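You operate a simulated robot arm through the tools that you are given. There is no shell and no other tool. Be economical: measure what you need, move in short steps, check, and stop when the job is done.

You run a simulated two-armed robot. Do the job below in one go: nothing can be reset, and whatever is moved stays where it is left.

## Task
Tighten the tape reel's black disc, brake off and reel held; then brake it and shut the grip lever.
Fine: one hand on the reel, the other on the black disc, till it is tight; leave the clamp lever and the channel dial.

The check looks at the end state, three seconds after you hand in, the way a careful person would. Anything else that was tipped, shoved, dropped, spilled or broken makes it a failure.

## Robot
Two 6-joint arms with two-finger parallel grippers on one trunk, on a base that drives. Base frame: it is fixed to the floor where the robot stands at the start and does not move with it; the origin is under the middle of the robot, x ahead of it, y to its left, z up. Readings come in cm, rad, newtons and seconds.
The left shoulder is at the start at [6, 18.7, 102.2], the right one opposite. With the tool pointing down near the work surface each hand reaches from about 10 to 42 cm from the robot's upright axis, wherever it stands, measured 20 degrees to its own side. Places, roughly: black disc [50, 20, 60]; brake lever [40, 0, 40]; channel dial [20, 50, 80]; clamp lever [0, 50, 50]; grip lever [20, 40, 90]; tape reel [50, 20, 60]. Payload 1.57 kg a hand.
The TCP of each hand is the grasp point between the finger pads, 3 cm short of the fingertips. In the tool frame z runs along the fingers and y along their closing line. The gripper opens to 11 cm. The fingers are 2.4 cm wide and 1.2 cm thick; the gripper's body (4.8 by 11.2 cm) begins 7.8 cm behind the TCP.
Orientation is that of the tool frame in the base frame, as a unit quaternion [x, y, z, w]. With the fingers straight down and closing along the base's y, the tool's x points along the base's -x, its y along +y and its z along -z.

## Interface
- The arms move only by the tool step_arm. It takes "left_targets", "right_targets" or both (then of equal length, played together; a hand with none holds still); each is a list of rows, each an object of numbers (a shift or turn left out is 0, a gripper value left out holds the last): "dx", "dy", "dz": the shift along the base's x, y, z in units of 25 mm (1.0 is 25 mm); "ax", "ay", "az": the turn, a rotation vector about the base's x, y, z in units of 8 degrees (1.0 is 8 degrees); "hand": the opening, from 0 (shut) to 1 (fully open). In form: [{"dx": .., "dy": .., "dz": .., "ax": .., "ay": .., "az": .., "hand": ..}, ...]. A call has 1 to 12 rows; each row shifts and turns the commanded pose from where the row before left it. A call with a number of a shift or a turn outside -1 to 1 is refused whole. Each row takes 0.2 s and may step no farther than 5 cm and 0.15 rad from the row before; otherwise, or with a gripper value out of range, the whole call is refused. Where a pose cannot be reached the arm comes as near as it can. A force on the tool above 90 N (or 10 N above the force at the start of the call, whichever is more), or a blocked arm, ends the call early, and 0.2 s more pass. The fingers move at their own pace (about 15.3 cm/s each) and stop on an object; they squeeze with about 25 N. The grip force told is the motor's: it shows also when the fingers shut on nothing. Time passes only in rows, and 0.2 s behind the last, so rows that do not move let the fingers close. It gives the time, the measured TCP pose, the force on the tool (base axes), the opening and the grip force at its end, in the units of the frame above (readings bear some noise), with the torque about the TCP (base axes, N m) and any sound that the robot's microphone picked up, and new pictures: "show" is both (left out), scene, wrist or none (wrist: the cameras of the hands that moved).
- Cameras (640 x 400 px; columns grow to the right, rows downward): "scene" is now at [0.45, 3.38, 155.42]; the picture's right is [0.49, -0.87, 0.00], its down [-0.73, -0.41, -0.55] and it looks along [0.48, 0.27, -0.84] (base axes); focal length 256 px, centre (320, 200). "left" rides on the left gripper at [7, -1.6, -14.1] in its tool frame; the picture's right is [0.23, 0.97, 0.00], its down [-0.85, 0.20, -0.48] and it looks along [-0.47, 0.11, 0.88] (tool axes); focal length 222 px, centre (320, 200). "right" rides on the right gripper at [7, 1.6, -14.1] in its tool frame; the picture's right is [-0.23, 0.97, 0.00], its down [-0.86, -0.20, -0.48] and it looks along [-0.47, -0.11, 0.88] (tool axes); focal length 222 px, centre (320, 200). There is no depth. A picture from a camera that has moved, and an enlarged one, comes with that camera's place and axes in the base frame and with its lens.
- raise_lower(by): slides the trunk up (or, below 0, down) by that many cm; the arms and the scene camera ride with it, the base frame stays. It gives what a move gives, with no picture.
- base_move(legs): drives the robot by 1 to 6 legs, each [ahead, left, turn to the left] in cm, cm and rad, along the robot's own axes; the way and the turn of a leg run together, so that a leg with both is an arc; at most 150 cm and 3.142 rad a leg. The arms and the cameras ride along, it lands a little off, and it stops where it bumps. It gives what a move gives, and a new picture of the scene camera.
- aim_head(pan, tilt): turns the head with the scene camera to pan (to the left, within 1.501 rad either way) and tilt (down, from -0.506 to 1.204), counted from straight ahead of the robot. It gives what a move gives, and a new picture of the scene camera.
- enlarge(camera, box): a new picture of the part [left, top, right, bottom] of that camera's present view, enlarged. It takes no simulated time.
- hand_in(): hands the job in; it is judged then, once.

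Work in short steps. Places have to be worked out from the pictures, the camera data and where the tool is seen: move nearer, look again, correct. Check each grasp and each placing, and mend what went wrong. You have 120 turns and 260 pictures in all, those below and enlarged ones among them. Open the grippers and draw the arms clear of the work before you hand the job in, unless the task says otherwise.

The tools are called after ">>>" as name(argument=value, ...) on one line, values as JSON. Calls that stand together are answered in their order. step_arm: Moves the arms, as the interface text tells. Its arguments: {"type":"object","properties":{"left_targets":{"type":"array","items":{"type":"object","properties":{"dx":{"type":"number"},"dy":{"type":"number"},"dz":{"type":"number"},"ax":{"type":"number"},"ay":{"type":"number"},"az":{"type":"number"},"hand":{"type":"number"}}}},"right_targets":{"type":"array","items":{"type":"object","properties":{"dx":{"type":"number"},"dy":{"type":"number"},"dz":{"type":"number"},"ax":{"type":"number"},"ay":{"type":"number"},"az":{"type":"number"},"hand":{"type":"number"}}}},"show":{"type":"string","enum":["both","scene","wrist","none"]}},"required":[]} The other tools are called the same way: raise_lower (by) slides the trunk up or down; base_move (legs) drives the base; aim_head (pan, tilt) turns the head that bears the scene camera; enlarge (camera, box) takes an enlarged picture of a part of a camera's view; hand_in () hands the job in.

At the start:

```text
time: 0.0
left_tcp_pos: [37.02, 42.37, 112.25]
left_ee_rot: [0.0, 1.0, 0.0, -0.001]
left_force: [0.9, -0.6, 0.5]
left_ft_torque: [0.02, -0.04, -0.03]
left_gripper_width: 11.0
left_grasp_force: 0.1
right_tcp_pos: [34.37, 2.91, 115.05]
right_ee_rot: [0.0, 1.0, 0.0, 0.0]
right_force: [0.5, 0.4, 0.8]
right_ft_torque: [0.01, 0.02, 0.02]
right_gripper_width: 11.05
right_grasp_force: 0.1
trunk travel left (down, up): [-65.0, 34.0]
robot x, y, heading: [0.1, -0.13, 0.001]
head pan, tilt: [0.508, 0.99]
```

scene: 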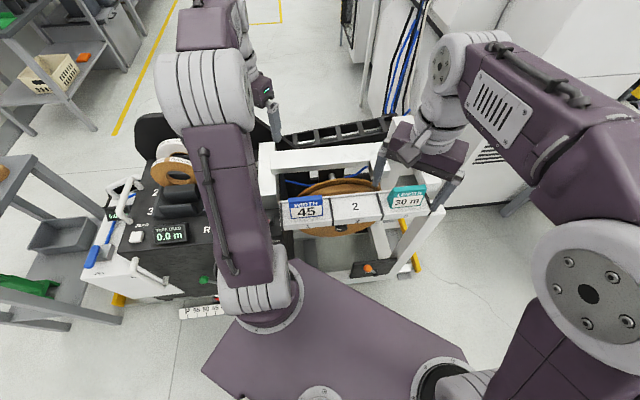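
right: 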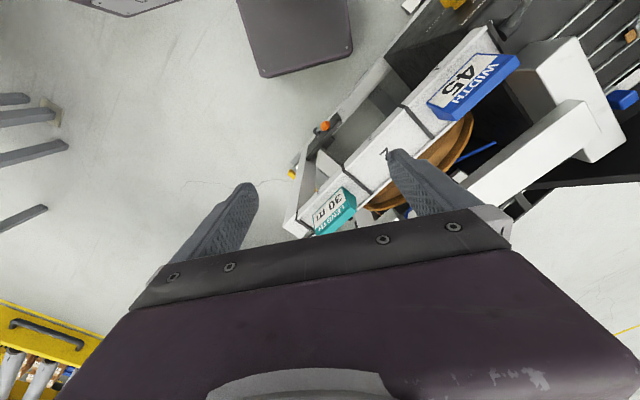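
left: 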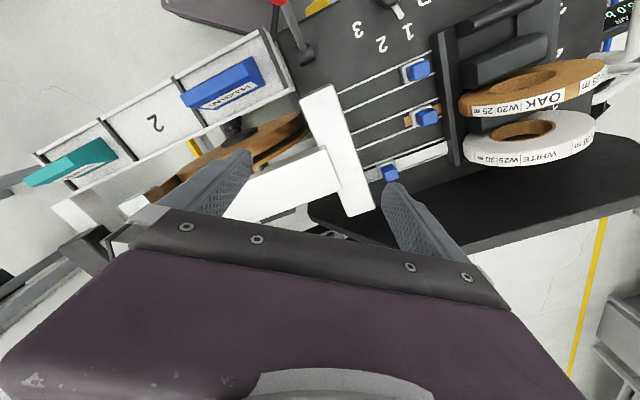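

The view is partly blocked by the arms. I first enlarge the machine area to identify its parts.

>>> enlarge(camera="scene", box=[240, 100, 460, 300])

>>> enlarge(camera="scene", box=[70, 100, 320, 330])

>>> enlarge(camera="left", box=[0, 0, 640, 240])

>>> enlarge(camera="right", box=[260, 0, 640, 240])

```text
2.00 times, centred on (350, 200) of scene
camera zoom: at [0.45, 3.38, 155.42], right [0.49, -0.87, 0.0], down [-0.73, -0.41, -0.55], along [0.48, 0.27, -0.84], focal length 511 px, centre (260, 200)
```

zoom: 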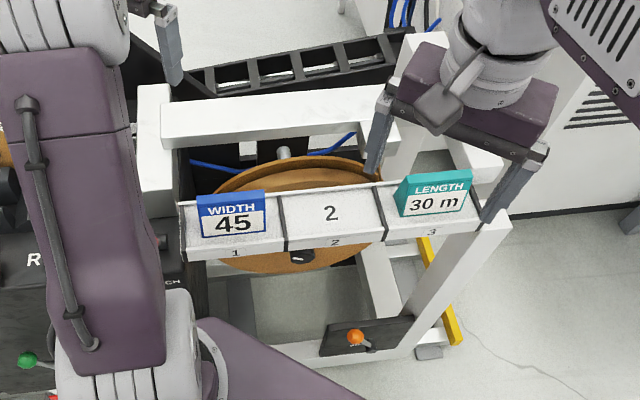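

```text
1.74 times, centred on (195, 215) of scene
camera zoom: at [0.45, 3.38, 155.42], right [0.49, -0.87, 0.0], down [-0.73, -0.41, -0.55], along [0.48, 0.27, -0.84], focal length 445 px, centre (537, 174)
```

zoom: 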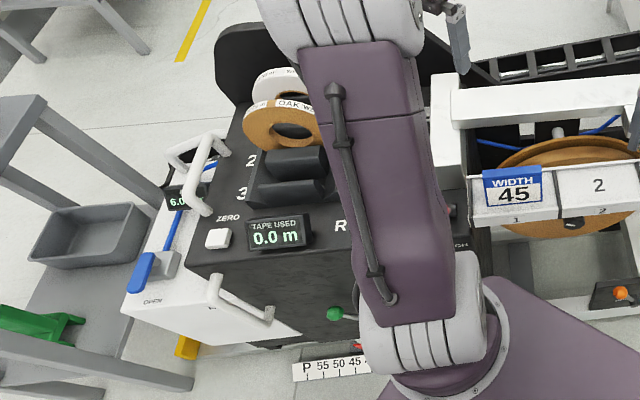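

```text
1.00 times, centred on (320, 120) of left (not enlarged: the box is as wide or as high as the picture)
camera zoom: at [30.0, 40.67, 126.33], right [-0.23, 0.97, 0.0], down [0.85, 0.2, 0.48], along [0.47, 0.11, -0.88], focal length 222 px, centre (320, 280)
```

zoom: 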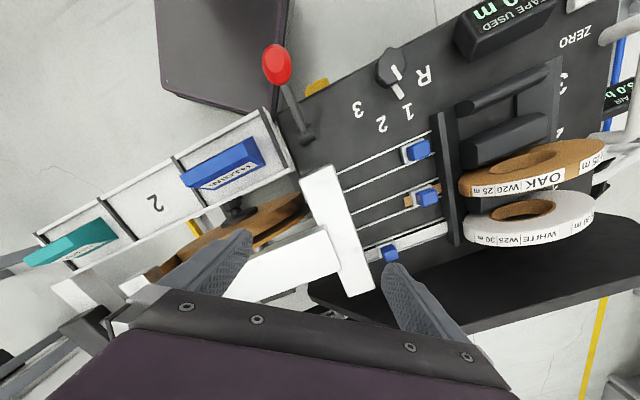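

```text
1.67 times, centred on (450, 120) of right
camera zoom: at [27.22, 4.47, 129.11], right [0.23, 0.97, 0.0], down [0.86, -0.2, 0.48], along [0.47, -0.11, -0.88], focal length 370 px, centre (103, 333)
```

zoom: 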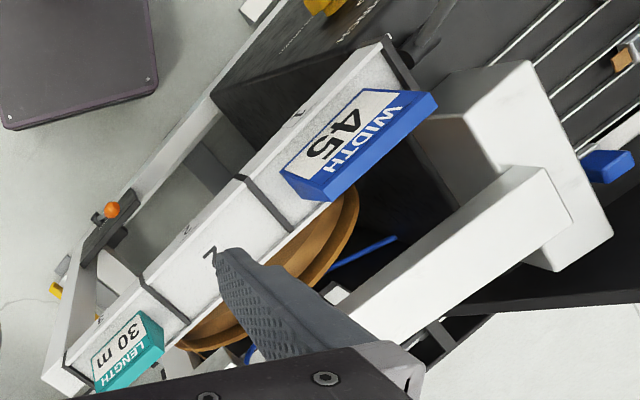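

The rack with 2 sits in front of the reel, the orange knob is likely the brake, and the red lever is by the front edge. I enlarge the labels in the wrist views and look down-left with the head.

>>> enlarge(camera="left", box=[220, 0, 460, 150])

>>> aim_head(pan=1.1, tilt=0.95)

>>> aim_head(pan=-1.0, tilt=0.9)

```text
2.67 times, centred on (340, 75) of left
camera zoom: at [30.0, 40.67, 126.33], right [-0.23, 0.97, 0.0], down [0.85, 0.2, 0.48], along [0.47, 0.11, -0.88], focal length 592 px, centre (267, 533)
```

zoom: 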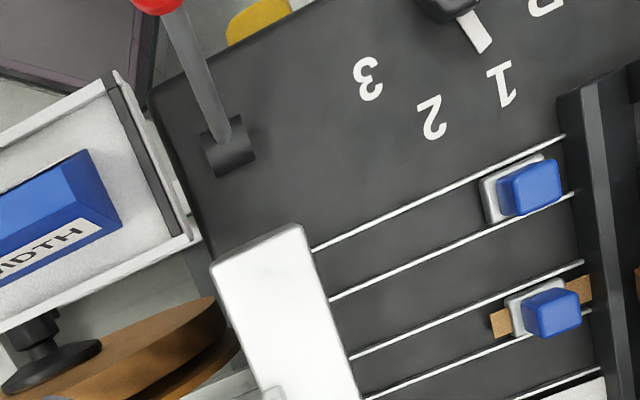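

```text
time: 1.0
left_tcp_pos: [37.03, 42.31, 112.19]
left_ee_rot: [0.0, 1.0, -0.001, 0.0]
left_force: [-0.1, 0.5, -1.1]
left_ft_torque: [-0.01, 0.04, -0.02]
left_gripper_width: 11.0
left_grasp_force: 0.0
right_tcp_pos: [34.29, 2.92, 114.98]
right_ee_rot: [0.0, 1.0, 0.0, 0.0]
right_force: [0.0, -0.5, 0.0]
right_ft_torque: [0.0, 0.01, 0.01]
right_gripper_width: 11.02
right_grasp_force: 0.0
trunk travel left (down, up): [-65.0, 34.0]
robot x, y, heading: [-0.23, 0.42, 0.002]
head pan, tilt: [1.1, 0.949]
camera scene: at [-2.38, 6.43, 155.71], right [0.89, -0.45, 0.0], down [-0.37, -0.72, -0.58], along [0.26, 0.52, -0.81], focal length 256 px, centre (320, 200)
```

scene: 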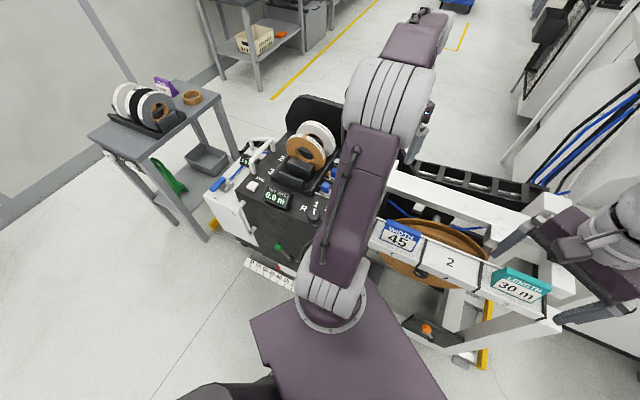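

```text
time: 3.0
left_tcp_pos: [37.08, 42.42, 112.29]
left_ee_rot: [-0.001, 1.0, 0.0, -0.001]
left_force: [0.6, 0.2, -0.1]
left_ft_torque: [0.02, -0.01, 0.01]
left_gripper_width: 11.0
left_grasp_force: 0.1
right_tcp_pos: [34.3, 2.83, 114.91]
right_ee_rot: [0.0, 1.0, 0.0, 0.0]
right_force: [-0.4, -0.5, -0.1]
right_ft_torque: [0.01, 0.01, -0.04]
right_gripper_width: 11.01
right_grasp_force: 0.1
trunk travel left (down, up): [-65.0, 34.0]
robot x, y, heading: [0.48, 0.01, 0.001]
head pan, tilt: [-1.0, 0.901]
camera scene: at [-1.61, -6.39, 156.07], right [-0.84, -0.54, 0.0], down [-0.42, 0.66, -0.62], along [0.34, -0.52, -0.78], focal length 256 px, centre (320, 200)
```

scene: 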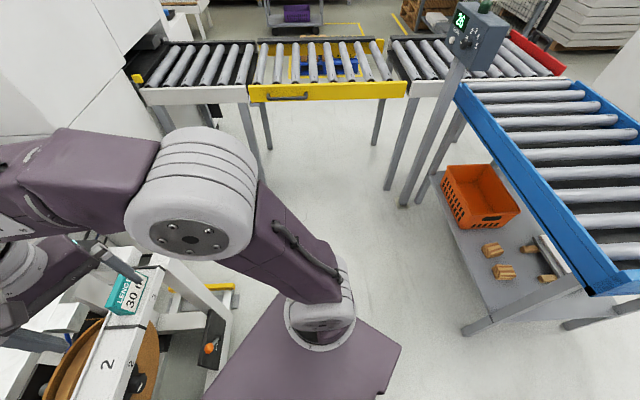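

Floor behind the robot is free. I raise the trunk a little, back off and turn to face the machine.

>>> raise_lower(by=10)

>>> base_move(legs=[[-25, 0, 0], [0, 0, 0.51], [-15, 0, 0]])

>>> aim_head(pan=0, tilt=0.8)

```text
time: 4.3
left_tcp_pos: [37.02, 42.4, 122.19]
left_ee_rot: [-0.001, 1.0, 0.001, 0.0]
left_force: [-0.8, 1.2, -0.2]
left_ft_torque: [0.02, -0.02, 0.0]
left_gripper_width: 11.01
left_grasp_force: 0.0
right_tcp_pos: [34.19, 2.74, 125.03]
right_ee_rot: [0.0, 1.0, 0.001, 0.0]
right_force: [-0.6, -0.2, 0.4]
right_ft_torque: [-0.02, -0.03, 0.03]
right_gripper_width: 11.0
right_grasp_force: 0.0
trunk travel left (down, up): [-75.0, 24.0]
robot x, y, heading: [0.1, -0.12, 0.0]
head pan, tilt: [-1.0, 0.901]
```

```text
time: 8.5
left_tcp_pos: [-25.44, 47.82, 122.22]
left_ee_rot: [-0.245, 0.969, 0.0, -0.001]
left_force: [0.9, -0.2, 0.2]
left_ft_torque: [0.01, 0.01, 0.02]
left_gripper_width: 11.0
left_grasp_force: 0.0
right_tcp_pos: [-9.01, 11.89, 124.89]
right_ee_rot: [-0.246, 0.969, 0.0, -0.001]
right_force: [-0.5, -0.1, 0.8]
right_ft_torque: [-0.02, 0.02, -0.01]
right_gripper_width: 11.0
right_grasp_force: 0.1
trunk travel left (down, up): [-75.0, 24.0]
robot x, y, heading: [-38.28, -7.2, 0.498]
head pan, tilt: [-1.0, 0.901]
camera scene: at [-36.06, -13.53, 166.08], right [-0.48, -0.88, 0.0], down [-0.69, 0.38, -0.62], along [0.54, -0.3, -0.78], focal length 256 px, centre (320, 200)
```

scene: 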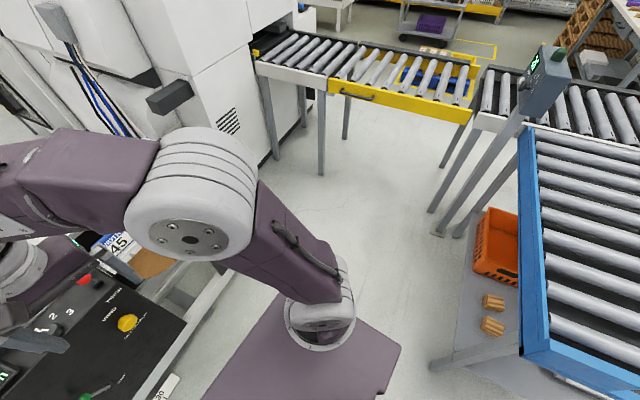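

```text
time: 9.8
left_tcp_pos: [-25.73, 47.61, 122.43]
left_ee_rot: [-0.247, 0.969, -0.001, 0.0]
left_force: [-0.2, 1.1, -1.0]
left_ft_torque: [0.04, -0.02, -0.01]
left_gripper_width: 11.0
left_grasp_force: 0.0
right_tcp_pos: [-9.3, 11.68, 124.87]
right_ee_rot: [-0.246, 0.969, 0.0, 0.0]
right_force: [0.8, -0.8, 0.3]
right_ft_torque: [0.01, -0.03, -0.03]
right_gripper_width: 10.98
right_grasp_force: 0.1
trunk travel left (down, up): [-75.0, 24.0]
robot x, y, heading: [-37.81, -7.2, 0.499]
head pan, tilt: [0.0, 0.799]
camera scene: at [-35.9, -6.22, 166.86], right [0.48, -0.88, 0.0], down [-0.63, -0.34, -0.7], along [0.61, 0.33, -0.72], focal length 256 px, centre (320, 200)
```

scene: 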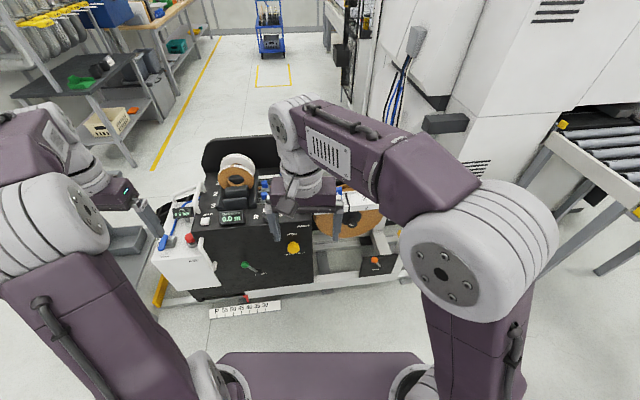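

Facing the machine, the right arm blocks the view. I swing the right hand to the right and look again.

>>> step_arm(right_targets=[{"dx": 0.55, "dy": -1}, {"dx": 0.55, "dy": -1}, {"dx": 0.55, "dy": -1}, {"dx": 0.55, "dy": -1}, {"dx": 0.55, "dy": -1}, {"dx": 0.55, "dy": -1}, {"dx": 0.55, "dy": -1}, {"dx": 0.55, "dy": -1}, {"dx": 0.55, "dy": -1}], show="none")

>>> raise_lower(by=-40)

>>> aim_head(pan=-0.1, tilt=0.6)

```text
time: 11.8
left_tcp_pos: [-25.68, 47.86, 122.3]
left_ee_rot: [-0.246, 0.969, 0.0, -0.001]
left_force: [0.0, -0.1, -0.5]
left_ft_torque: [0.02, -0.02, -0.02]
left_gripper_width: 11.01
left_grasp_force: 0.1
right_tcp_pos: [3.26, -10.68, 124.93]
right_ee_rot: [-0.246, 0.969, -0.001, 0.0]
right_force: [-0.6, 0.5, 1.4]
right_ft_torque: [0.03, -0.01, -0.01]
right_gripper_width: 11.0
right_grasp_force: 0.2
trunk travel left (down, up): [-75.0, 24.0]
robot x, y, heading: [-38.02, -7.23, 0.501]
head pan, tilt: [0.0, 0.799]
```

```text
time: 15.6
left_tcp_pos: [-25.69, 47.7, 82.25]
left_ee_rot: [-0.246, 0.969, 0.0, 0.0]
left_force: [-0.3, 0.6, -0.7]
left_ft_torque: [0.02, 0.0, 0.0]
left_gripper_width: 11.0
left_grasp_force: 0.1
right_tcp_pos: [3.28, -10.77, 84.85]
right_ee_rot: [-0.246, 0.969, 0.001, 0.0]
right_force: [-0.3, 0.5, 0.0]
right_ft_torque: [0.0, -0.01, -0.01]
right_gripper_width: 10.99
right_grasp_force: 0.1
trunk travel left (down, up): [-35.0, 64.0]
robot x, y, heading: [-38.21, -6.98, 0.499]
head pan, tilt: [0.0, 0.799]
```

```text
time: 16.4
left_tcp_pos: [-25.65, 47.73, 82.29]
left_ee_rot: [-0.246, 0.969, 0.0, 0.0]
left_force: [-0.6, -0.9, -0.6]
left_ft_torque: [0.01, -0.03, 0.01]
left_gripper_width: 10.97
left_grasp_force: 0.1
right_tcp_pos: [3.19, -10.73, 84.95]
right_ee_rot: [-0.246, 0.969, -0.002, 0.0]
right_force: [-0.6, -0.1, 0.7]
right_ft_torque: [0.02, 0.02, -0.02]
right_gripper_width: 10.99
right_grasp_force: 0.0
trunk travel left (down, up): [-35.0, 64.0]
robot x, y, heading: [-37.73, -7.54, 0.495]
head pan, tilt: [-0.099, 0.6]
camera scene: at [-34.83, -6.63, 128.55], right [0.39, -0.92, 0.0], down [-0.52, -0.22, -0.82], along [0.76, 0.32, -0.57], focal length 256 px, centre (320, 200)
```

scene: 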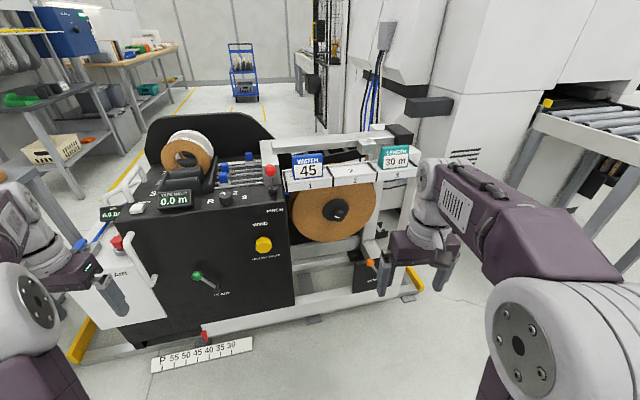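

Great view now. I enlarge the reel, the brake knob, and the panel.

>>> enlarge(camera="scene", box=[275, 140, 395, 250])

>>> enlarge(camera="scene", box=[330, 220, 430, 310])

>>> enlarge(camera="scene", box=[180, 150, 300, 310])

```text
3.64 times, centred on (335, 195) of scene
camera zoom: at [-34.83, -6.63, 128.55], right [0.39, -0.92, 0.0], down [-0.52, -0.22, -0.82], along [0.76, 0.32, -0.57], focal length 930 px, centre (266, 218)
```

zoom: 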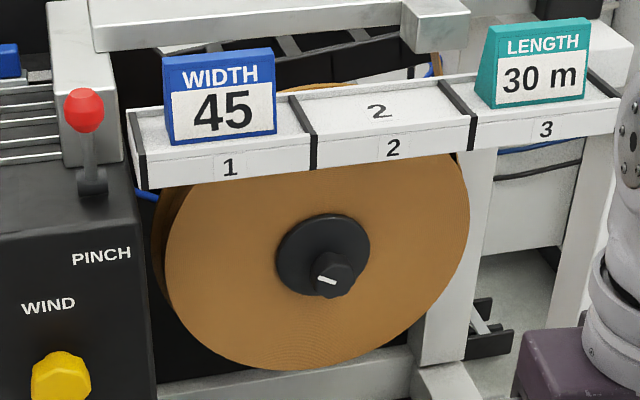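

```text
4.44 times, centred on (380, 265) of scene
camera zoom: at [-34.83, -6.63, 128.55], right [0.39, -0.92, 0.0], down [-0.52, -0.22, -0.82], along [0.76, 0.32, -0.57], focal length 1136 px, centre (53, -89)
```

zoom: 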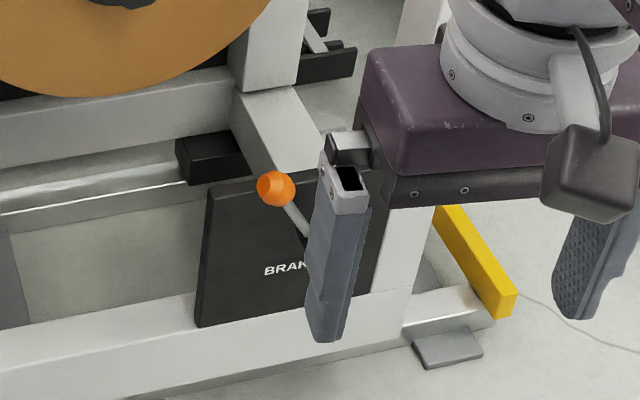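

```text
2.50 times, centred on (240, 230) of scene
camera zoom: at [-34.83, -6.63, 128.55], right [0.39, -0.92, 0.0], down [-0.52, -0.22, -0.82], along [0.76, 0.32, -0.57], focal length 639 px, centre (520, 125)
```

zoom: 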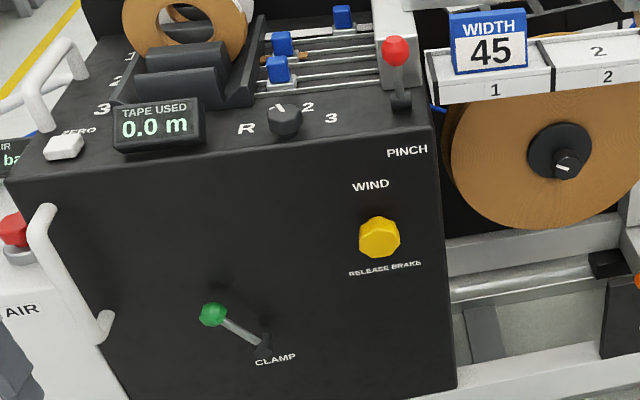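

The small knob on the black disc is turnable; the brake is the orange knob, the grip lever is PINCH (red). I shift right and nearer, to be in front of the reel, and look at the brake label.

>>> base_move(legs=[[0, -18, 0], [10, 0, 0]])

>>> aim_head(pan=-0.05, tilt=0.75)

>>> enlarge(camera="right", box=[0, 0, 639, 399])

```text
time: 18.6
left_tcp_pos: [-8.04, 36.68, 82.1]
left_ee_rot: [-0.245, 0.969, 0.001, 0.0]
left_force: [0.7, 0.7, 0.1]
left_ft_torque: [0.01, 0.07, 0.03]
left_gripper_width: 11.01
left_grasp_force: 0.1
right_tcp_pos: [20.86, -21.84, 84.78]
right_ee_rot: [-0.247, 0.969, 0.0, -0.001]
right_force: [0.9, 0.2, -0.3]
right_ft_torque: [-0.02, 0.01, 0.01]
right_gripper_width: 10.99
right_grasp_force: 0.0
trunk travel left (down, up): [-35.0, 64.0]
robot x, y, heading: [-20.29, -18.37, 0.5]
head pan, tilt: [-0.099, 0.6]
camera scene: at [-17.11, -17.63, 128.55], right [0.39, -0.92, 0.0], down [-0.52, -0.22, -0.82], along [0.76, 0.32, -0.57], focal length 256 px, centre (320, 200)
```

scene: 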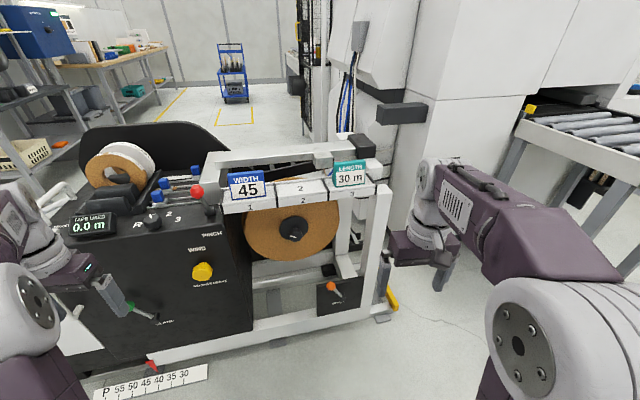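

```text
time: 19.3
left_tcp_pos: [-7.95, 36.63, 82.27]
left_ee_rot: [-0.245, 0.97, 0.0, 0.001]
left_force: [-0.5, -0.3, 1.5]
left_ft_torque: [0.01, -0.01, -0.02]
left_gripper_width: 11.02
left_grasp_force: 0.0
right_tcp_pos: [20.77, -21.69, 84.78]
right_ee_rot: [-0.246, 0.969, -0.001, 0.0]
right_force: [-0.1, 1.2, -0.9]
right_ft_torque: [0.0, 0.0, 0.0]
right_gripper_width: 11.0
right_grasp_force: 0.0
trunk travel left (down, up): [-35.0, 64.0]
robot x, y, heading: [-20.1, -18.24, 0.5]
head pan, tilt: [-0.051, 0.75]
camera scene: at [-17.92, -17.55, 127.27], right [0.43, -0.9, 0.0], down [-0.61, -0.29, -0.73], along [0.66, 0.32, -0.68], focal length 256 px, centre (320, 200)
```

scene: 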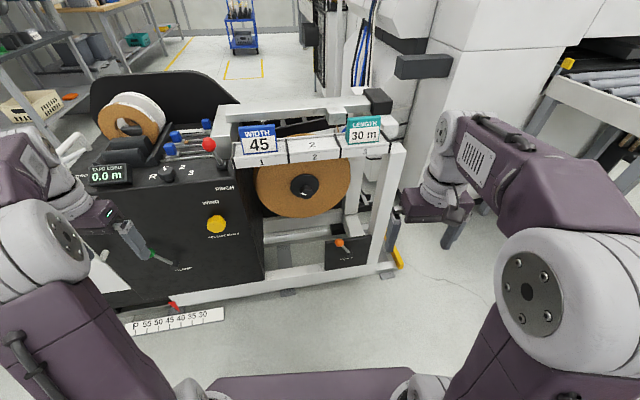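

```text
1.00 times, centred on (320, 200) of right (not enlarged: the box is as wide or as high as the picture)
camera zoom: at [13.86, -23.74, 99.1], right [-0.26, 0.96, 0.0], down [0.85, 0.23, 0.48], along [0.46, 0.13, -0.88], focal length 222 px, centre (320, 200)
```

zoom: 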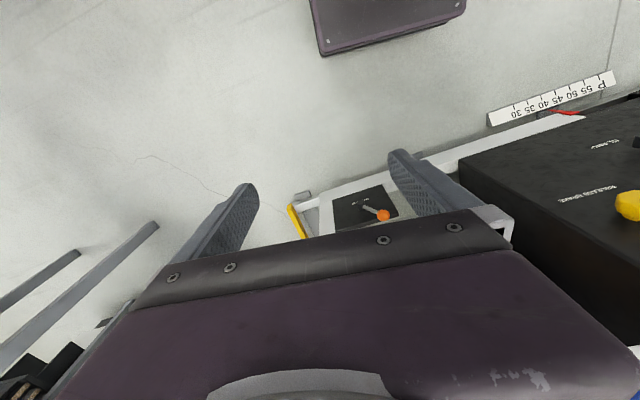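

>>> enlarge(camera="scene", box=[310, 215, 400, 280])

>>> enlarge(camera="scene", box=[240, 140, 380, 230])

>>> enlarge(camera="scene", box=[180, 130, 260, 190])

```text
6.15 times, centred on (355, 248) of scene
camera zoom: at [-17.92, -17.55, 127.27], right [0.43, -0.9, 0.0], down [-0.61, -0.29, -0.73], along [0.66, 0.32, -0.68], focal length 1573 px, centre (105, -92)
```

zoom: 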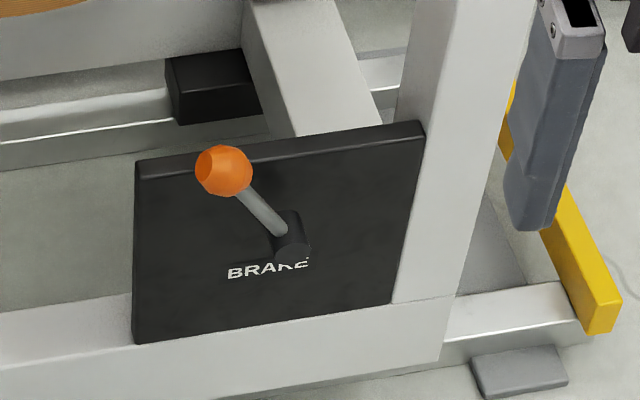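

```text
4.44 times, centred on (310, 185) of scene
camera zoom: at [-17.92, -17.55, 127.27], right [0.43, -0.9, 0.0], down [-0.61, -0.29, -0.73], along [0.66, 0.32, -0.68], focal length 1136 px, centre (364, 267)
```

zoom: 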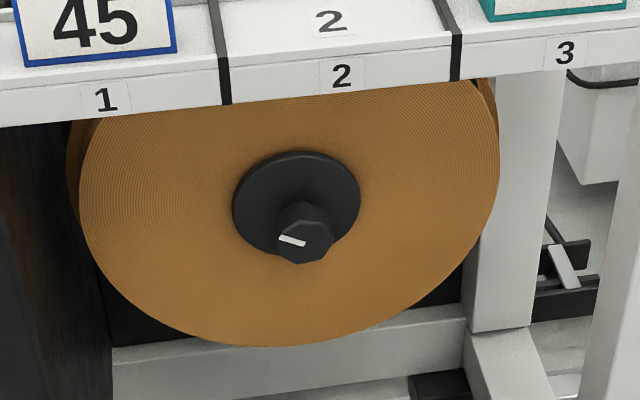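

```text
6.67 times, centred on (220, 160) of scene
camera zoom: at [-17.92, -17.55, 127.27], right [0.43, -0.9, 0.0], down [-0.61, -0.29, -0.73], along [0.66, 0.32, -0.68], focal length 1704 px, centre (987, 467)
```

zoom: 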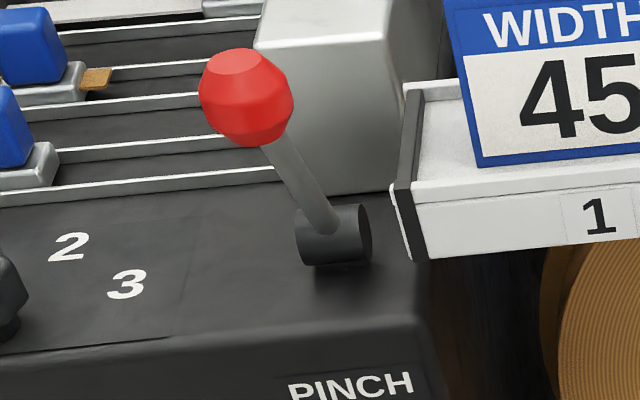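

Triangulation: brake knob ≈ [41.6,3.1,46.6] (leaning left about the boss at [44.2,-1.4,38.8]), pinch knob ≈ [23,35,94] leaning towards the robot. I look for ON/OFF labels.

>>> enlarge(camera="right", box=[320, 175, 410, 235])

>>> enlarge(camera="scene", box=[195, 175, 255, 245])

>>> enlarge(camera="scene", box=[325, 235, 375, 270])

```text
6.67 times, centred on (365, 205) of right
camera zoom: at [13.86, -23.74, 99.1], right [-0.26, 0.96, 0.0], down [0.85, 0.23, 0.48], along [0.46, 0.13, -0.88], focal length 1481 px, centre (20, 167)
```

zoom: 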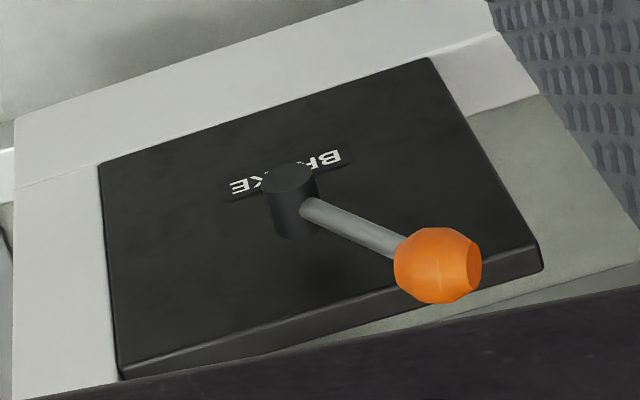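

```text
5.71 times, centred on (225, 210) of scene
camera zoom: at [-17.92, -17.55, 127.27], right [0.43, -0.9, 0.0], down [-0.61, -0.29, -0.73], along [0.66, 0.32, -0.68], focal length 1461 px, centre (863, 143)
```

zoom: 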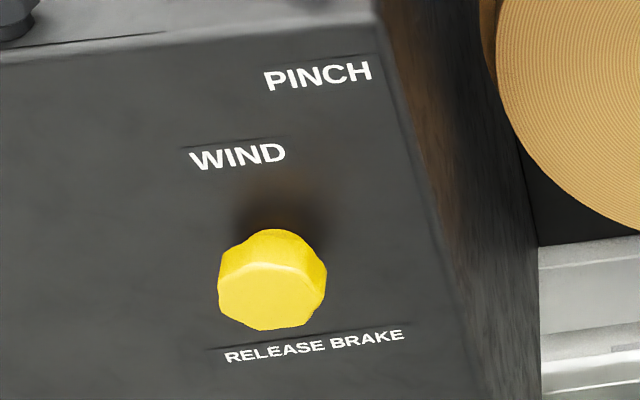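

```text
11.43 times, centred on (350, 252) of scene
camera zoom: at [-17.92, -17.55, 127.27], right [0.43, -0.9, 0.0], down [-0.61, -0.29, -0.73], along [0.66, 0.32, -0.68], focal length 2922 px, centre (-23, -400)
```

zoom: 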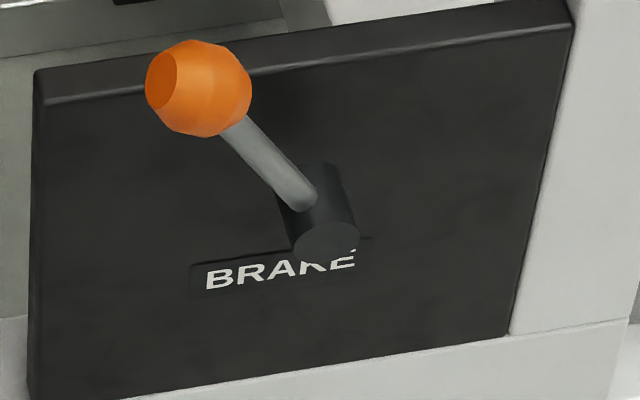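

No on/off labels; brake state must be tested by feel. First I pitch the right hand to point forward at the machine while moving it ahead.

>>> step_arm(right_targets=[{"dx": 0.88, "dy": 0.48, "ax": 0.49, "ay": -0.895}, {"dx": 0.88, "dy": 0.48, "ax": 0.49, "ay": -0.895}, {"dx": 0.88, "dy": 0.48, "ax": 0.49, "ay": -0.895}, {"dx": 0.88, "dy": 0.48, "ax": 0.49, "ay": -0.895}, {"dx": 0.88, "dy": 0.48, "ax": 0.49, "ay": -0.895}, {"dx": 0.88, "dy": 0.48, "ax": 0.49, "ay": -0.895}, {"dx": 0.88, "dy": 0.48, "ax": 0.49, "ay": -0.895}, {"dx": 0.88, "dy": 0.48, "ax": 0.49, "ay": -0.895}, {"dx": 0.44, "dy": 0.24, "ax": 0.49, "ay": -0.895}, {"ax": 0.49, "ay": -0.895}, {"ax": 0.49, "ay": -0.895}])

```text
time: 21.7
left_tcp_pos: [-8.04, 36.72, 82.24]
left_ee_rot: [-0.245, 0.97, 0.0, 0.0]
left_force: [0.2, 0.9, -0.8]
left_ft_torque: [0.02, 0.01, 0.06]
left_gripper_width: 11.0
left_grasp_force: 0.1
right_tcp_pos: [37.39, -11.81, 84.68]
right_ee_rot: [-0.201, 0.721, 0.185, 0.637]
right_force: [-0.7, -0.1, -0.6]
right_ft_torque: [0.0, 0.0, -0.03]
right_gripper_width: 11.0
right_grasp_force: 0.1
right hand out of reach, approached as far as the arm can: row 7, 8
trunk travel left (down, up): [-35.0, 64.0]
robot x, y, heading: [-20.62, -18.31, 0.495]
head pan, tilt: [-0.051, 0.75]
camera scene: at [-17.84, -17.55, 127.27], right [0.43, -0.9, 0.0], down [-0.62, -0.29, -0.73], along [0.66, 0.32, -0.68], focal length 256 px, centre (320, 200)
camera right: at [23.81, -18.11, 79.58], right [-0.48, 0.84, 0.24], down [-0.21, -0.37, 0.9], along [0.85, 0.39, 0.36], focal length 222 px, centre (320, 200)
```

scene: 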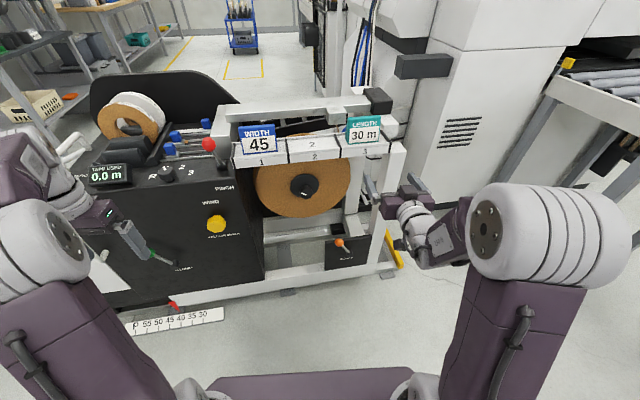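
right: 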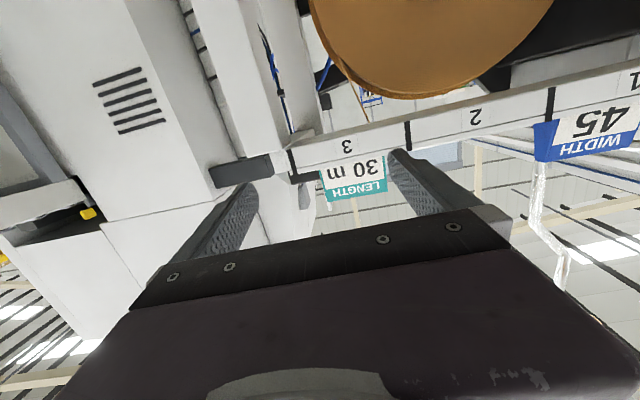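

Right hand is forward and free. I roll it by −90° about its pointing axis (camera to the right) and lower it to reel height.

>>> step_arm(right_targets=[{"dz": -0.8, "ax": -0.88, "ay": -0.47}, {"dz": -0.8, "ax": -0.88, "ay": -0.47}, {"dz": -0.8, "ax": -0.88, "ay": -0.47}, {"dz": -0.8, "ax": -0.88, "ay": -0.47}, {"dz": -0.8, "ax": -0.88, "ay": -0.47}, {"dz": -0.8, "ax": -0.88, "ay": -0.47}, {"dz": -0.8, "ax": -0.88, "ay": -0.47}, {"dz": -0.8, "ax": -0.88, "ay": -0.47}, {"dz": -0.8, "ax": -0.88, "ay": -0.47}, {"dz": -0.8, "ax": -0.88, "ay": -0.47}, {"dz": -0.8, "ax": -0.88, "ay": -0.47}])

```text
time: 24.1
left_tcp_pos: [-7.89, 36.52, 82.12]
left_ee_rot: [-0.245, 0.969, 0.0, 0.001]
left_force: [0.1, 0.4, 0.1]
left_ft_torque: [0.02, 0.01, 0.0]
left_gripper_width: 11.02
left_grasp_force: 0.0
right_tcp_pos: [37.33, -11.73, 84.73]
right_ee_rot: [-0.2, 0.72, 0.185, 0.638]
right_force: [1.1, -0.2, 0.3]
right_ft_torque: [0.01, -0.01, 0.02]
right_gripper_width: 11.03
right_grasp_force: 0.0
right hand out of reach, approached as far as the arm can: row 1, 2, 3, 4, 5, 6, 7, 8, 9, 10, 11
trunk travel left (down, up): [-35.0, 64.0]
robot x, y, heading: [-20.53, -18.14, 0.497]
head pan, tilt: [-0.051, 0.75]
camera scene: at [-17.91, -17.55, 127.26], right [0.43, -0.9, 0.0], down [-0.62, -0.29, -0.73], along [0.66, 0.32, -0.68], focal length 256 px, centre (320, 200)
camera right: at [23.77, -18.08, 79.65], right [-0.49, 0.84, 0.24], down [-0.21, -0.37, 0.9], along [0.85, 0.39, 0.36], focal length 222 px, centre (320, 200)
```

scene: 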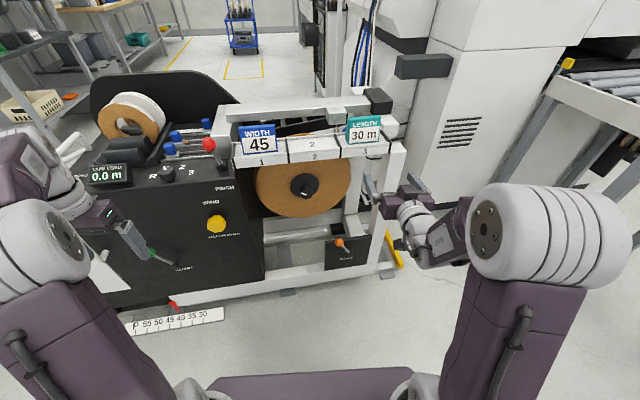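
right: 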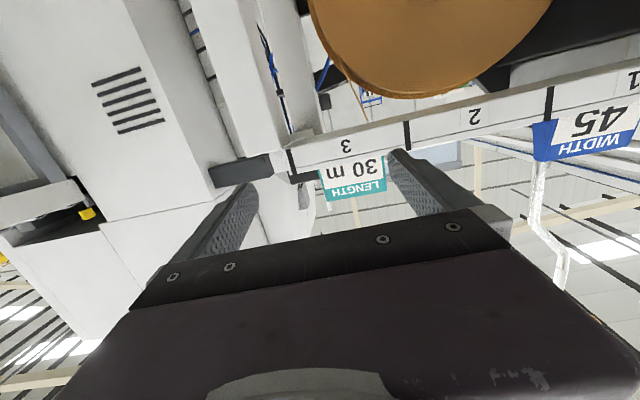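

Nothing moved; the combined request was out of reach. I test pure lowering with a small retreat.

>>> step_arm(right_targets=[{"dx": -0.88, "dy": -0.48}, {"dx": -0.88, "dy": -0.48}, {"dx": -0.88, "dy": -0.48}], show="none")

>>> step_arm(right_targets=[{"dz": -1}, {"dz": -1}, {"dz": -1}, {"dz": -1}], show="none")

>>> step_arm(right_targets=[{"ax": -0.88, "ay": -0.47}, {"ax": -0.88, "ay": -0.47}, {"ax": -0.88, "ay": -0.47}], show="scene")

```text
time: 24.9
left_tcp_pos: [-8.14, 36.74, 82.2]
left_ee_rot: [-0.245, 0.969, 0.001, 0.002]
left_force: [-0.6, 0.2, 0.2]
left_ft_torque: [0.03, -0.05, 0.03]
left_gripper_width: 11.01
left_grasp_force: 0.0
right_tcp_pos: [34.61, -13.91, 85.76]
right_ee_rot: [-0.2, 0.721, 0.185, 0.637]
right_force: [-0.2, 0.6, -0.2]
right_ft_torque: [0.02, -0.01, 0.0]
right_gripper_width: 10.99
right_grasp_force: 0.0
right hand out of reach, approached as far as the arm can: row 2, 3
trunk travel left (down, up): [-35.0, 64.0]
robot x, y, heading: [-20.4, -18.43, 0.495]
head pan, tilt: [-0.051, 0.75]
```

```text
time: 25.9
left_tcp_pos: [-7.93, 36.62, 82.24]
left_ee_rot: [-0.245, 0.969, 0.001, -0.001]
left_force: [0.0, -0.6, 1.2]
left_ft_torque: [0.01, -0.01, 0.04]
left_gripper_width: 11.01
left_grasp_force: 0.2
right_tcp_pos: [36.07, -16.53, 81.32]
right_ee_rot: [-0.199, 0.723, 0.191, 0.633]
right_force: [0.5, 0.2, -0.6]
right_ft_torque: [-0.04, 0.0, -0.01]
right_gripper_width: 11.0
right_grasp_force: 0.0
right hand out of reach, approached as far as the arm can: row 1, 2, 3, 4
trunk travel left (down, up): [-35.0, 64.0]
robot x, y, heading: [-20.4, -18.36, 0.494]
head pan, tilt: [-0.051, 0.75]
```

```text
time: 26.7
left_tcp_pos: [-8.12, 36.64, 82.23]
left_ee_rot: [-0.245, 0.969, 0.0, 0.001]
left_force: [-0.8, -0.2, 0.6]
left_ft_torque: [0.02, 0.01, 0.0]
left_gripper_width: 11.0
left_grasp_force: 0.0
right_tcp_pos: [32.95, -22.59, 91.19]
right_ee_rot: [-0.331, 0.678, 0.032, 0.655]
right_force: [0.1, -0.2, 0.4]
right_ft_torque: [0.0, 0.0, 0.04]
right_gripper_width: 10.99
right_grasp_force: 0.1
right hand out of reach, approached as far as the arm can: row 1, 2, 3
trunk travel left (down, up): [-35.0, 64.0]
robot x, y, heading: [-20.61, -18.55, 0.5]
head pan, tilt: [-0.051, 0.75]
camera scene: at [-18.0, -17.55, 127.26], right [0.43, -0.9, 0.0], down [-0.61, -0.29, -0.73], along [0.66, 0.32, -0.68], focal length 256 px, centre (320, 200)
```

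scene: 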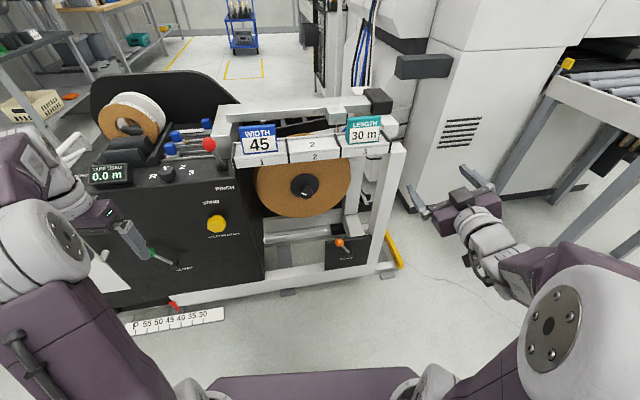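

The arm seems near wrist limits with the shoulder this high. I lower the trunk so the forearm is more level, then retry.

>>> raise_lower(by=-18)

>>> step_arm(right_targets=[{"ax": -0.88, "ay": -0.47}, {"ax": -0.88, "ay": -0.47}, {"ax": -0.88, "ay": -0.47}], show="scene")

```text
time: 28.7
left_tcp_pos: [-8.11, 36.64, 64.16]
left_ee_rot: [-0.245, 0.97, 0.001, 0.0]
left_force: [0.1, 0.1, 0.4]
left_ft_torque: [0.0, -0.01, 0.0]
left_gripper_width: 10.99
left_grasp_force: 0.1
right_tcp_pos: [32.86, -22.66, 73.16]
right_ee_rot: [-0.332, 0.678, 0.031, 0.655]
right_force: [0.1, 0.0, -0.1]
right_ft_torque: [0.01, -0.04, -0.02]
right_gripper_width: 11.04
right_grasp_force: 0.1
trunk travel left (down, up): [-17.0, 82.0]
robot x, y, heading: [-20.21, -18.11, 0.498]
head pan, tilt: [-0.051, 0.75]
```

```text
time: 29.5
left_tcp_pos: [-7.95, 36.53, 64.38]
left_ee_rot: [-0.245, 0.969, 0.0, -0.001]
left_force: [0.2, 0.2, 0.6]
left_ft_torque: [0.02, 0.03, 0.03]
left_gripper_width: 11.02
left_grasp_force: 0.1
right_tcp_pos: [30.57, -25.52, 75.21]
right_ee_rot: [-0.413, 0.643, -0.062, 0.642]
right_force: [0.6, 0.4, -0.4]
right_ft_torque: [0.02, 0.0, 0.02]
right_gripper_width: 10.99
right_grasp_force: 0.1
right hand out of reach, approached as far as the arm can: row 1, 2, 3
trunk travel left (down, up): [-17.0, 82.0]
robot x, y, heading: [-20.55, -17.96, 0.494]
head pan, tilt: [-0.051, 0.75]
camera scene: at [-17.92, -17.55, 109.26], right [0.43, -0.9, 0.0], down [-0.62, -0.29, -0.73], along [0.66, 0.32, -0.68], focal length 256 px, centre (320, 200)
```

scene: 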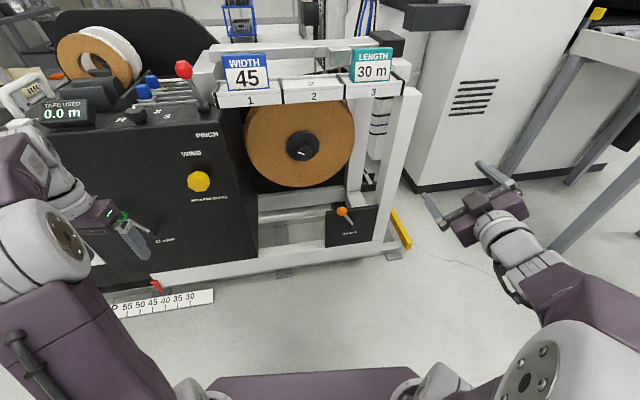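

The −roll direction drives it to a limit. I roll back and bring the hand inward to see how it behaves.

>>> step_arm(right_targets=[{"ax": 0.88, "ay": 0.47}, {"ax": 0.88, "ay": 0.47}, {"ax": 0.88, "ay": 0.47}, {"ax": 0.88, "ay": 0.47}, {"ax": 0.88, "ay": 0.47}], show="none")

>>> step_arm(right_targets=[{"dx": -0.48, "dy": 0.88, "dz": -0.5}, {"dx": -0.48, "dy": 0.88, "dz": -0.5}, {"dx": -0.48, "dy": 0.88, "dz": -0.5}, {"dx": -0.48, "dy": 0.88, "dz": -0.5}])

```text
time: 30.7
left_tcp_pos: [-7.96, 36.6, 64.18]
left_ee_rot: [-0.245, 0.97, 0.0, -0.001]
left_force: [0.9, 0.4, -0.6]
left_ft_torque: [0.04, 0.04, 0.03]
left_gripper_width: 11.01
left_grasp_force: 0.1
right_tcp_pos: [30.62, -25.51, 75.08]
right_ee_rot: [-0.204, 0.726, 0.203, 0.624]
right_force: [-0.2, 0.1, -0.9]
right_ft_torque: [-0.03, -0.03, -0.01]
right_gripper_width: 10.99
right_grasp_force: 0.1
trunk travel left (down, up): [-17.0, 82.0]
robot x, y, heading: [-20.4, -18.36, 0.501]
head pan, tilt: [-0.051, 0.75]
```

```text
time: 31.7
left_tcp_pos: [-8.05, 36.63, 64.12]
left_ee_rot: [-0.245, 0.97, -0.001, 0.0]
left_force: [-0.4, -0.2, -0.3]
left_ft_torque: [0.01, 0.01, 0.02]
left_gripper_width: 10.99
left_grasp_force: 0.0
right_tcp_pos: [30.84, -17.3, 74.58]
right_ee_rot: [-0.204, 0.727, 0.202, 0.623]
right_force: [0.2, 0.2, 0.1]
right_ft_torque: [-0.02, 0.0, 0.02]
right_gripper_width: 10.99
right_grasp_force: 0.0
right hand out of reach, approached as far as the arm can: row 1, 2, 3, 4
trunk travel left (down, up): [-17.0, 82.0]
robot x, y, heading: [-20.53, -18.08, 0.496]
head pan, tilt: [-0.051, 0.75]
camera scene: at [-17.92, -17.54, 109.26], right [0.43, -0.9, 0.0], down [-0.62, -0.29, -0.73], along [0.66, 0.32, -0.68], focal length 256 px, centre (320, 200)
camera right: at [17.34, -24.06, 69.87], right [-0.5, 0.82, 0.26], down [-0.17, -0.39, 0.91], along [0.85, 0.41, 0.33], focal length 222 px, centre (320, 200)
```

scene: 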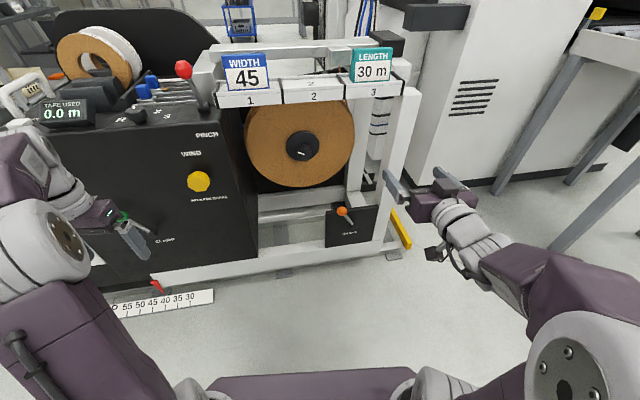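
right: 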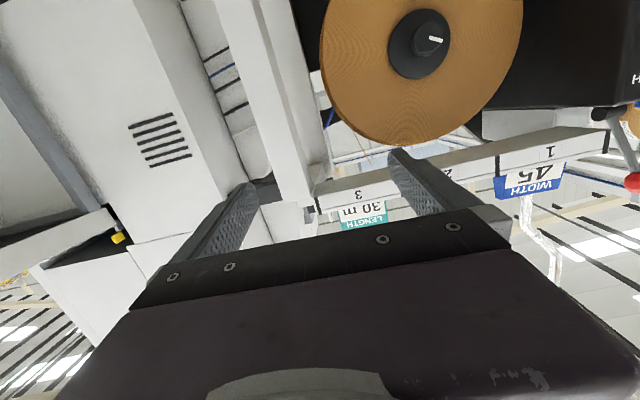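

Forward-pointing hands work only well above shoulder height, so I lower the trunk fully and try rolling again.

>>> raise_lower(by=-17)

>>> step_arm(right_targets=[{"dz": 0.8}, {"dz": 0.8}, {"dz": 0.8}, {"ax": -0.88, "ay": -0.47}, {"ax": -0.88, "ay": -0.47}, {"ax": -0.88, "ay": -0.47}, {"ax": -0.88, "ay": -0.47}])

```text
time: 33.6
left_tcp_pos: [-8.04, 36.69, 47.22]
left_ee_rot: [-0.245, 0.97, -0.001, 0.0]
left_force: [-0.1, 0.1, 0.0]
left_ft_torque: [0.04, -0.01, -0.01]
left_gripper_width: 11.0
left_grasp_force: 0.0
right_tcp_pos: [30.95, -17.26, 57.69]
right_ee_rot: [-0.205, 0.727, 0.203, 0.623]
right_force: [0.3, -0.3, 0.5]
right_ft_torque: [0.02, 0.02, 0.01]
right_gripper_width: 11.03
right_grasp_force: 0.0
trunk travel left (down, up): [0.0, 99.0]
robot x, y, heading: [-20.59, -18.37, 0.502]
head pan, tilt: [-0.051, 0.75]
```

```text
time: 35.2
left_tcp_pos: [-8.04, 36.67, 47.29]
left_ee_rot: [-0.245, 0.97, 0.0, 0.0]
left_force: [-0.2, -0.2, 0.7]
left_ft_torque: [0.0, 0.02, -0.02]
left_gripper_width: 11.01
left_grasp_force: 0.1
right_tcp_pos: [32.82, -17.15, 62.75]
right_ee_rot: [-0.375, 0.667, -0.01, 0.644]
right_force: [-0.2, -1.1, 0.3]
right_ft_torque: [-0.04, -0.01, 0.04]
right_gripper_width: 10.98
right_grasp_force: 0.0
right hand out of reach, approached as far as the arm can: row 2, 3, 5, 7
trunk travel left (down, up): [0.0, 99.0]
robot x, y, heading: [-20.49, -18.68, 0.5]
head pan, tilt: [-0.051, 0.75]
camera scene: at [-17.92, -17.55, 92.26], right [0.43, -0.9, 0.0], down [-0.62, -0.29, -0.73], along [0.66, 0.32, -0.68], focal length 256 px, centre (320, 200)
camera right: at [20.6, -26.2, 58.55], right [-0.5, 0.82, -0.29], down [-0.41, 0.07, 0.91], along [0.76, 0.57, 0.3], focal length 222 px, centre (320, 200)
```

scene: 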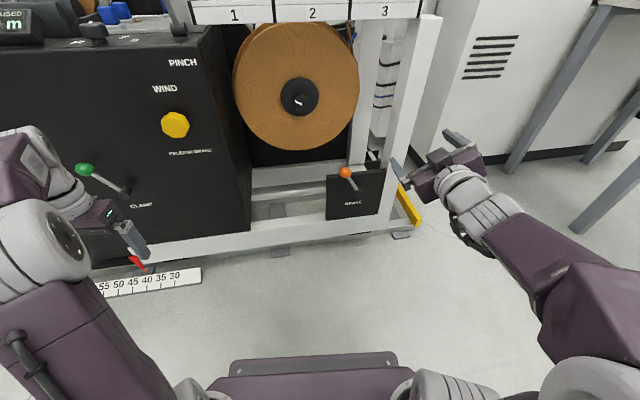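
right: 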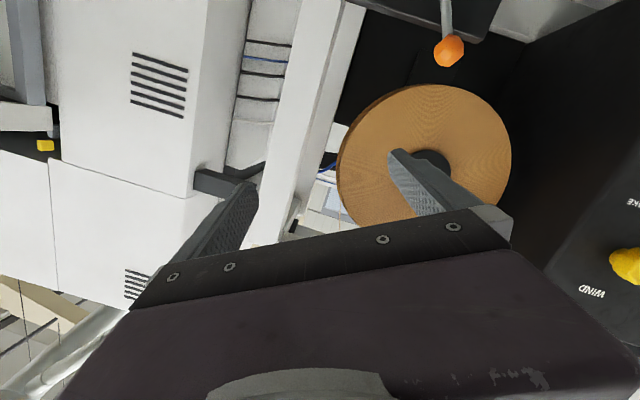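

The arm looks nearly straight; I retract the hand toward the robot and continue the roll.

>>> step_arm(right_targets=[{"dx": -0.88, "dy": -0.48}, {"dx": -0.88, "dy": -0.48}, {"dx": -0.88, "dy": -0.48}, {"ax": -0.88, "ay": -0.47}, {"ax": -0.88, "ay": -0.47}, {"ax": -0.88, "ay": -0.47}, {"ax": -0.88, "ay": -0.47}])

```text
time: 36.9
left_tcp_pos: [-7.96, 36.56, 47.25]
left_ee_rot: [-0.245, 0.969, 0.0, 0.0]
left_force: [0.1, 0.0, -0.2]
left_ft_torque: [0.01, -0.02, 0.01]
left_gripper_width: 11.0
left_grasp_force: 0.0
right_tcp_pos: [35.05, -24.28, 66.93]
right_ee_rot: [-0.518, 0.557, -0.216, 0.612]
right_force: [-0.4, 0.2, -0.3]
right_ft_torque: [0.02, 0.01, -0.03]
right_gripper_width: 11.02
right_grasp_force: 0.0
right hand out of reach, approached as far as the arm can: row 1, 2, 3, 4, 5, 6, 7
trunk travel left (down, up): [0.0, 99.0]
robot x, y, heading: [-20.4, -17.81, 0.496]
head pan, tilt: [-0.051, 0.75]
camera scene: at [-17.92, -17.55, 92.26], right [0.43, -0.9, 0.0], down [-0.62, -0.29, -0.73], along [0.66, 0.32, -0.68], focal length 256 px, centre (320, 200)
camera right: at [23.73, -35.09, 64.69], right [-0.37, 0.55, -0.75], down [-0.61, 0.46, 0.64], along [0.7, 0.7, 0.17], focal length 222 px, centre (320, 200)
```

scene: 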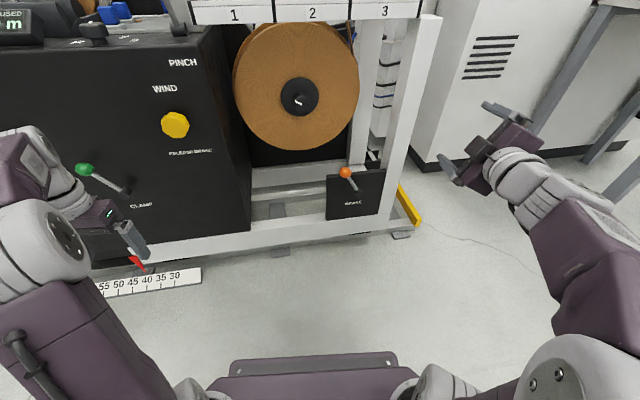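
right: 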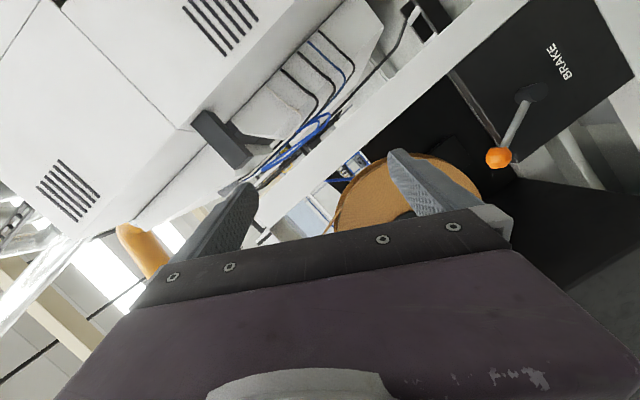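

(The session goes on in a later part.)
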